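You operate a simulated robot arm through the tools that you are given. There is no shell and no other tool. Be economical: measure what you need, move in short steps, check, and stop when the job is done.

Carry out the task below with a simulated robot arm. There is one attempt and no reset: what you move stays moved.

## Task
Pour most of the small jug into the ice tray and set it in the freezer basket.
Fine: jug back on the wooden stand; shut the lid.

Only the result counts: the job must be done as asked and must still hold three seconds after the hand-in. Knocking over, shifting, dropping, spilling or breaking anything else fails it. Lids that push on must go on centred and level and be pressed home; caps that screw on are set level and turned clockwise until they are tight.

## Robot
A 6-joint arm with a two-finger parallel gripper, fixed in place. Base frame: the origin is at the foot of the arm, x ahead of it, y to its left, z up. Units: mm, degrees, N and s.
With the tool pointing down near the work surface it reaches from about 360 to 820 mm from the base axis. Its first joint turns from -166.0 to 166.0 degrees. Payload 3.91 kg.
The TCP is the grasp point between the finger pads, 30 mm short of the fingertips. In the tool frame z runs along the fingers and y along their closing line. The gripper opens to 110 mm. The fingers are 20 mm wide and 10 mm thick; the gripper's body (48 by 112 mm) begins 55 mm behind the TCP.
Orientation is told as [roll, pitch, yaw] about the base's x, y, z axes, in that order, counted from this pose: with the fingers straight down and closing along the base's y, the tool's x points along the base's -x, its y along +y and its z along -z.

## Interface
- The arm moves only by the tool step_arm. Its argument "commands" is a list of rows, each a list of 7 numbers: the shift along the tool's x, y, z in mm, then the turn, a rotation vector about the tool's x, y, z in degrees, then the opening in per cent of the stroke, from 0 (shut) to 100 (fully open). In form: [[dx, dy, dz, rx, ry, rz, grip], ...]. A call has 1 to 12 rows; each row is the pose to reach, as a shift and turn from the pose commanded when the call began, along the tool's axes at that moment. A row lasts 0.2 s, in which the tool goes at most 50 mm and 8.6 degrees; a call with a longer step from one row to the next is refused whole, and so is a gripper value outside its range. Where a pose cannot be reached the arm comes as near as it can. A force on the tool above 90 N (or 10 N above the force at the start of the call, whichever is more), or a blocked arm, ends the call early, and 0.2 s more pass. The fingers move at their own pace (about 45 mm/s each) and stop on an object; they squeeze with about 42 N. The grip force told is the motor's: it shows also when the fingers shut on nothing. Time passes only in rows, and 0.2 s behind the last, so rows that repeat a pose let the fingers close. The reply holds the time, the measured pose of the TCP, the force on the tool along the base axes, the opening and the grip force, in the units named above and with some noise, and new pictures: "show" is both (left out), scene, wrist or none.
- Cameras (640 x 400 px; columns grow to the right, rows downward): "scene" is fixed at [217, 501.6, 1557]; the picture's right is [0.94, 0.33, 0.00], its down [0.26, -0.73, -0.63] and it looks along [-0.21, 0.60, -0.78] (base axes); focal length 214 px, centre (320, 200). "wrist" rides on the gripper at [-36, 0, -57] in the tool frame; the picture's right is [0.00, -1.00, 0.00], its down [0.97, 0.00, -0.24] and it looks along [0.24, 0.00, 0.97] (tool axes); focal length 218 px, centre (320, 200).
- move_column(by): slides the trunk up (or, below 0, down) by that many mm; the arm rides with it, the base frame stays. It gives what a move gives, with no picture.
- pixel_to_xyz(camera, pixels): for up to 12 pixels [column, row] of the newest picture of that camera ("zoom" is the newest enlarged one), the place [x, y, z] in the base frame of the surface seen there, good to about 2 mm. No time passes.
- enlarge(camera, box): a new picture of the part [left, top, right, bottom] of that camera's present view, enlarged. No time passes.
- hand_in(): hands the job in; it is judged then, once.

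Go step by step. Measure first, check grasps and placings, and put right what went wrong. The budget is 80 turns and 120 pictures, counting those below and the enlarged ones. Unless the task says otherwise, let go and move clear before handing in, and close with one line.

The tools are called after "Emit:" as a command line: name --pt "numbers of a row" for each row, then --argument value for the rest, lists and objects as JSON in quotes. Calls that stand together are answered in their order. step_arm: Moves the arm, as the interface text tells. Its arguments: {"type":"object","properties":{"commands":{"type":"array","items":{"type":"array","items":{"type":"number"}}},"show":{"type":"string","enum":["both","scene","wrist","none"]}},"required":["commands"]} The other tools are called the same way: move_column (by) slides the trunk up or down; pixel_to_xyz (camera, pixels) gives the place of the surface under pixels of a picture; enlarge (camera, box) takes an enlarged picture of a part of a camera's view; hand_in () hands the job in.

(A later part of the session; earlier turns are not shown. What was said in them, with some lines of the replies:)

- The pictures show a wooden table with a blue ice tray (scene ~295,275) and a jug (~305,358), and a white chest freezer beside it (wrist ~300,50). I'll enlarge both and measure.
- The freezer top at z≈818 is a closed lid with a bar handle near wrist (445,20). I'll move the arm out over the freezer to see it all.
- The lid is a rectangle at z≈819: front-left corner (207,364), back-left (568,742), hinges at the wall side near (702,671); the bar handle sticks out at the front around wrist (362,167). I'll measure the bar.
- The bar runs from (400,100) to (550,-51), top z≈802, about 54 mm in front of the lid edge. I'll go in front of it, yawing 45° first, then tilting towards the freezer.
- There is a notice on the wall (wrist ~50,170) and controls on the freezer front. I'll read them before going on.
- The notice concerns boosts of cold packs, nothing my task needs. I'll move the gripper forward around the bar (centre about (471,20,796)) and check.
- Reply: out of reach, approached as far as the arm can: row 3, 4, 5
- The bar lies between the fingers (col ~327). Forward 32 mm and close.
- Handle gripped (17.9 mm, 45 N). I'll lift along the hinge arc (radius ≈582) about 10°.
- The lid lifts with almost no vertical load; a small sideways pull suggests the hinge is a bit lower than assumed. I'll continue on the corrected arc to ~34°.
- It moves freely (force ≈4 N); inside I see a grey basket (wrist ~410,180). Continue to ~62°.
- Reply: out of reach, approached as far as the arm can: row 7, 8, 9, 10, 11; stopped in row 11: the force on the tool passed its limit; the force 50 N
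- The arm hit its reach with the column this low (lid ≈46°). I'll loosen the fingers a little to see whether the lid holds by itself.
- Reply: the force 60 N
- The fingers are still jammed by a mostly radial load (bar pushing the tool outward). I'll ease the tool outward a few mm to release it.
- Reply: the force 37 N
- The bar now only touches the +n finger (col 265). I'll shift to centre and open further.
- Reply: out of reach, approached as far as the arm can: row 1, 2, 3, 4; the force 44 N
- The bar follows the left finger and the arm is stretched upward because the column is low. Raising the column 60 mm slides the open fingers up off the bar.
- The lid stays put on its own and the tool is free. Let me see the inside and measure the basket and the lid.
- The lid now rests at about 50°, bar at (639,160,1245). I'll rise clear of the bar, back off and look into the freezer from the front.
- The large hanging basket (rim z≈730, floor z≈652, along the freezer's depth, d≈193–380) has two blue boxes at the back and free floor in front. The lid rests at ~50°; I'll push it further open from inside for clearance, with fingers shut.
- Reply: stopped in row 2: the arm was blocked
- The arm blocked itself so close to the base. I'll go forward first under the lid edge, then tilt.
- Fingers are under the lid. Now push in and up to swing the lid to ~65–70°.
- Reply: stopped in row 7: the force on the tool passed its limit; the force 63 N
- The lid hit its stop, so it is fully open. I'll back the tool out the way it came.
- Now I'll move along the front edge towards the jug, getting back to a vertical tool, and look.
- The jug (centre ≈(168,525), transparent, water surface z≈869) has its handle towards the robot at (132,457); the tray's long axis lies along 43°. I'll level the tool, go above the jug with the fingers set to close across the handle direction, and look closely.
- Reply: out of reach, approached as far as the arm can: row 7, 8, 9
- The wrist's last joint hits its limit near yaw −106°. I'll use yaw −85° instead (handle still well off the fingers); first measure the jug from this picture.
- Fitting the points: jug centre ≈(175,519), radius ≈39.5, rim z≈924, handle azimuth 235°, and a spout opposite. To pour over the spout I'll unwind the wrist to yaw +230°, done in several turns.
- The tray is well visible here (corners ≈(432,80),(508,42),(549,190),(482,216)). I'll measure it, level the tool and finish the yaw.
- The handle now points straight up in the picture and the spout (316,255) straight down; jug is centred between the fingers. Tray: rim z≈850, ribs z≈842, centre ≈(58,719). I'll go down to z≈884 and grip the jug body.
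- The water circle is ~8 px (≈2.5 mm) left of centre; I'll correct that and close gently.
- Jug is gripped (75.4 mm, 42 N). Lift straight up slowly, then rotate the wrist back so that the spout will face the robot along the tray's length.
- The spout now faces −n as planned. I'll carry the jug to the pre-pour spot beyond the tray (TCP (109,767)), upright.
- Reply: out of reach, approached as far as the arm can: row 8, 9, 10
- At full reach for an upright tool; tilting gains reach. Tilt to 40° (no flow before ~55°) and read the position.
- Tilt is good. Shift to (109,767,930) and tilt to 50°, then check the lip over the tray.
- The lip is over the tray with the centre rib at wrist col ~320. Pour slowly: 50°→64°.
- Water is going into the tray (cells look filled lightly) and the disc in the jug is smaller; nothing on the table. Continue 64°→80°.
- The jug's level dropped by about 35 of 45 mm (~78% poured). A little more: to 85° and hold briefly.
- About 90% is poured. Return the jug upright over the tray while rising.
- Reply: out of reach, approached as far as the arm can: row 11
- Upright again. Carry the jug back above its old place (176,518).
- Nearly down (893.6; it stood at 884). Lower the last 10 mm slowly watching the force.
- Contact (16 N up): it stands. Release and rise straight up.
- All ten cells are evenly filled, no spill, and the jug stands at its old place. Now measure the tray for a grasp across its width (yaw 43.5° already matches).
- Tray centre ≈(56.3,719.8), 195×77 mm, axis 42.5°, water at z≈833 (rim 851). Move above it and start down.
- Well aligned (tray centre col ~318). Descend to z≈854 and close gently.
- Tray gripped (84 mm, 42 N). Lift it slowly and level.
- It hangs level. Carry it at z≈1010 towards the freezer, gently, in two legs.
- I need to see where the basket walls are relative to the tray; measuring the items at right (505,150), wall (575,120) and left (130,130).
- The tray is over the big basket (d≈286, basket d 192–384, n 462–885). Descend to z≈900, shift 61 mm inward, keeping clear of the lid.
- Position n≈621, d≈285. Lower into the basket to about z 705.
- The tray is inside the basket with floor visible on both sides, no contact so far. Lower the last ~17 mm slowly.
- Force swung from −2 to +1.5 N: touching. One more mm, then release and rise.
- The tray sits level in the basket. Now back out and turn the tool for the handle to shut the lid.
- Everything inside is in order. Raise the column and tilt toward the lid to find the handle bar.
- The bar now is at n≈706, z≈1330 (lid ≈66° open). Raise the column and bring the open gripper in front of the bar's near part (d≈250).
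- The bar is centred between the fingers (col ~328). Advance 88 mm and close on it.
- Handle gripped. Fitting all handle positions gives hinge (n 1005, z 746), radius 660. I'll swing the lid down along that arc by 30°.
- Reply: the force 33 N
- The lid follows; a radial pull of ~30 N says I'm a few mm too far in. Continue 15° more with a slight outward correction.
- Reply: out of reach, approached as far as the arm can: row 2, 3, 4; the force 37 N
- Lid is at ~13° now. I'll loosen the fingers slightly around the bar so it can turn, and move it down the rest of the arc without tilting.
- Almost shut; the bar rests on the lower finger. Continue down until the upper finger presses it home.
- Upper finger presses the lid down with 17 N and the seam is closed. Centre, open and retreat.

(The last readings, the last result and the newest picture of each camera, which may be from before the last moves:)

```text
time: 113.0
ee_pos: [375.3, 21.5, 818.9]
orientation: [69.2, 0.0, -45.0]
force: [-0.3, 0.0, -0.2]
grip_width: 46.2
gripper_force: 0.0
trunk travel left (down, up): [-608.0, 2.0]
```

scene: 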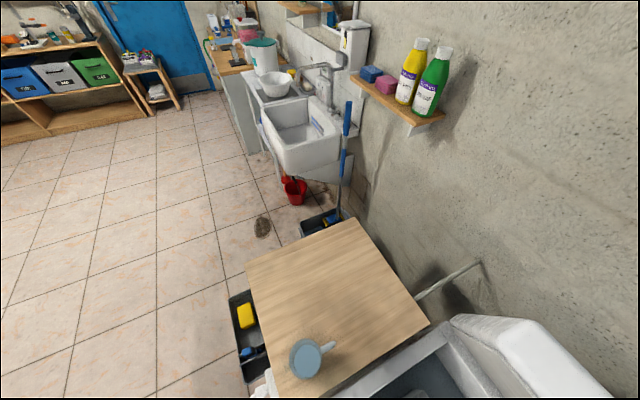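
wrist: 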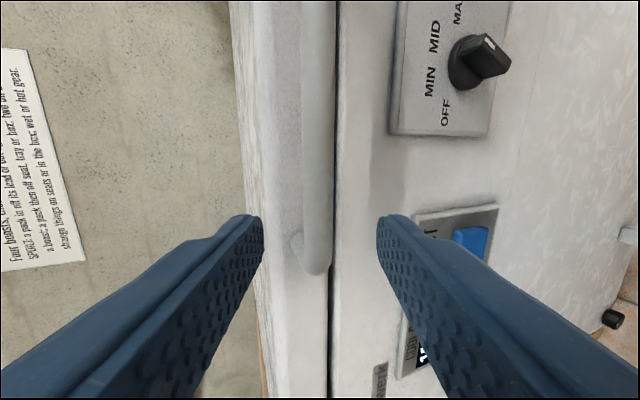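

Free of the bar; the seam looks shut. Rise clear and verify.

Emit:
step_arm --pt "0 28 -25 0 0 0 42" --pt "0 65 -40 5 0 0 42" --pt "0 103 -55 12 0 0 42" --pt "0 140 -70 20 0 0 42" --pt "0 178 -80 28 0 0 42" --pt "0 215 -90 36 0 0 42" --pt "0 250 -100 44 0 0 42" --show "both"

Emit:
pixel_to_xyz --camera "scene" --pixels '[[455, 322], [400, 380], [480, 370], [350, 393]]'

```text
time: 114.6
ee_pos: [393.5, 15.8, 1102.7]
orientation: [25.1, -0.2, -44.9]
force: [-1.4, -1.0, 0.3]
grip_width: 45.9
gripper_force: 0.0
out of reach, approached as far as the arm can: row 2, 3, 4, 5, 6, 7
trunk travel left (down, up): [-608.0, 2.0]
```

scene: 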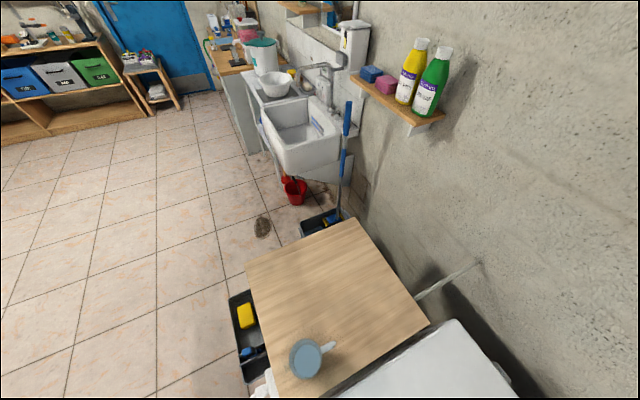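
wrist: 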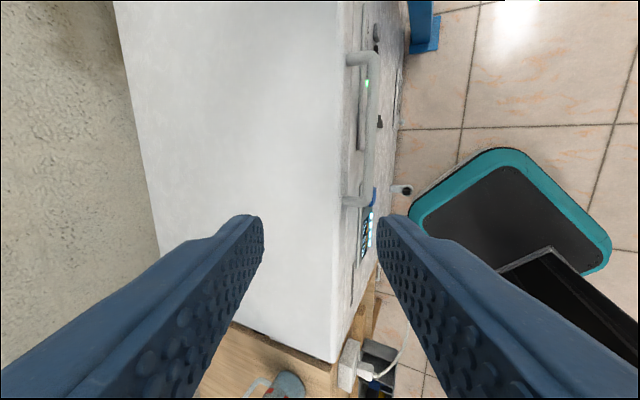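

```text
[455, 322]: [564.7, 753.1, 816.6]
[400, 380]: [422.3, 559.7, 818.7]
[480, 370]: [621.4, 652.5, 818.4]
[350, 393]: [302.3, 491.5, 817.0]
```

The lid top is back at z≈818, as at the start. The jug stands on the wooden top and the arm is clear, so I'm handing in.

Emit:
hand_in

```text
The job is handed in.
```

I poured about 90% of the jug into the ice tray with no spill that I could see and set the tray level in the large hanging freezer basket. The jug is back at its old spot on the wooden top (taken as the stand), the lid is shut, and the arm is clear.
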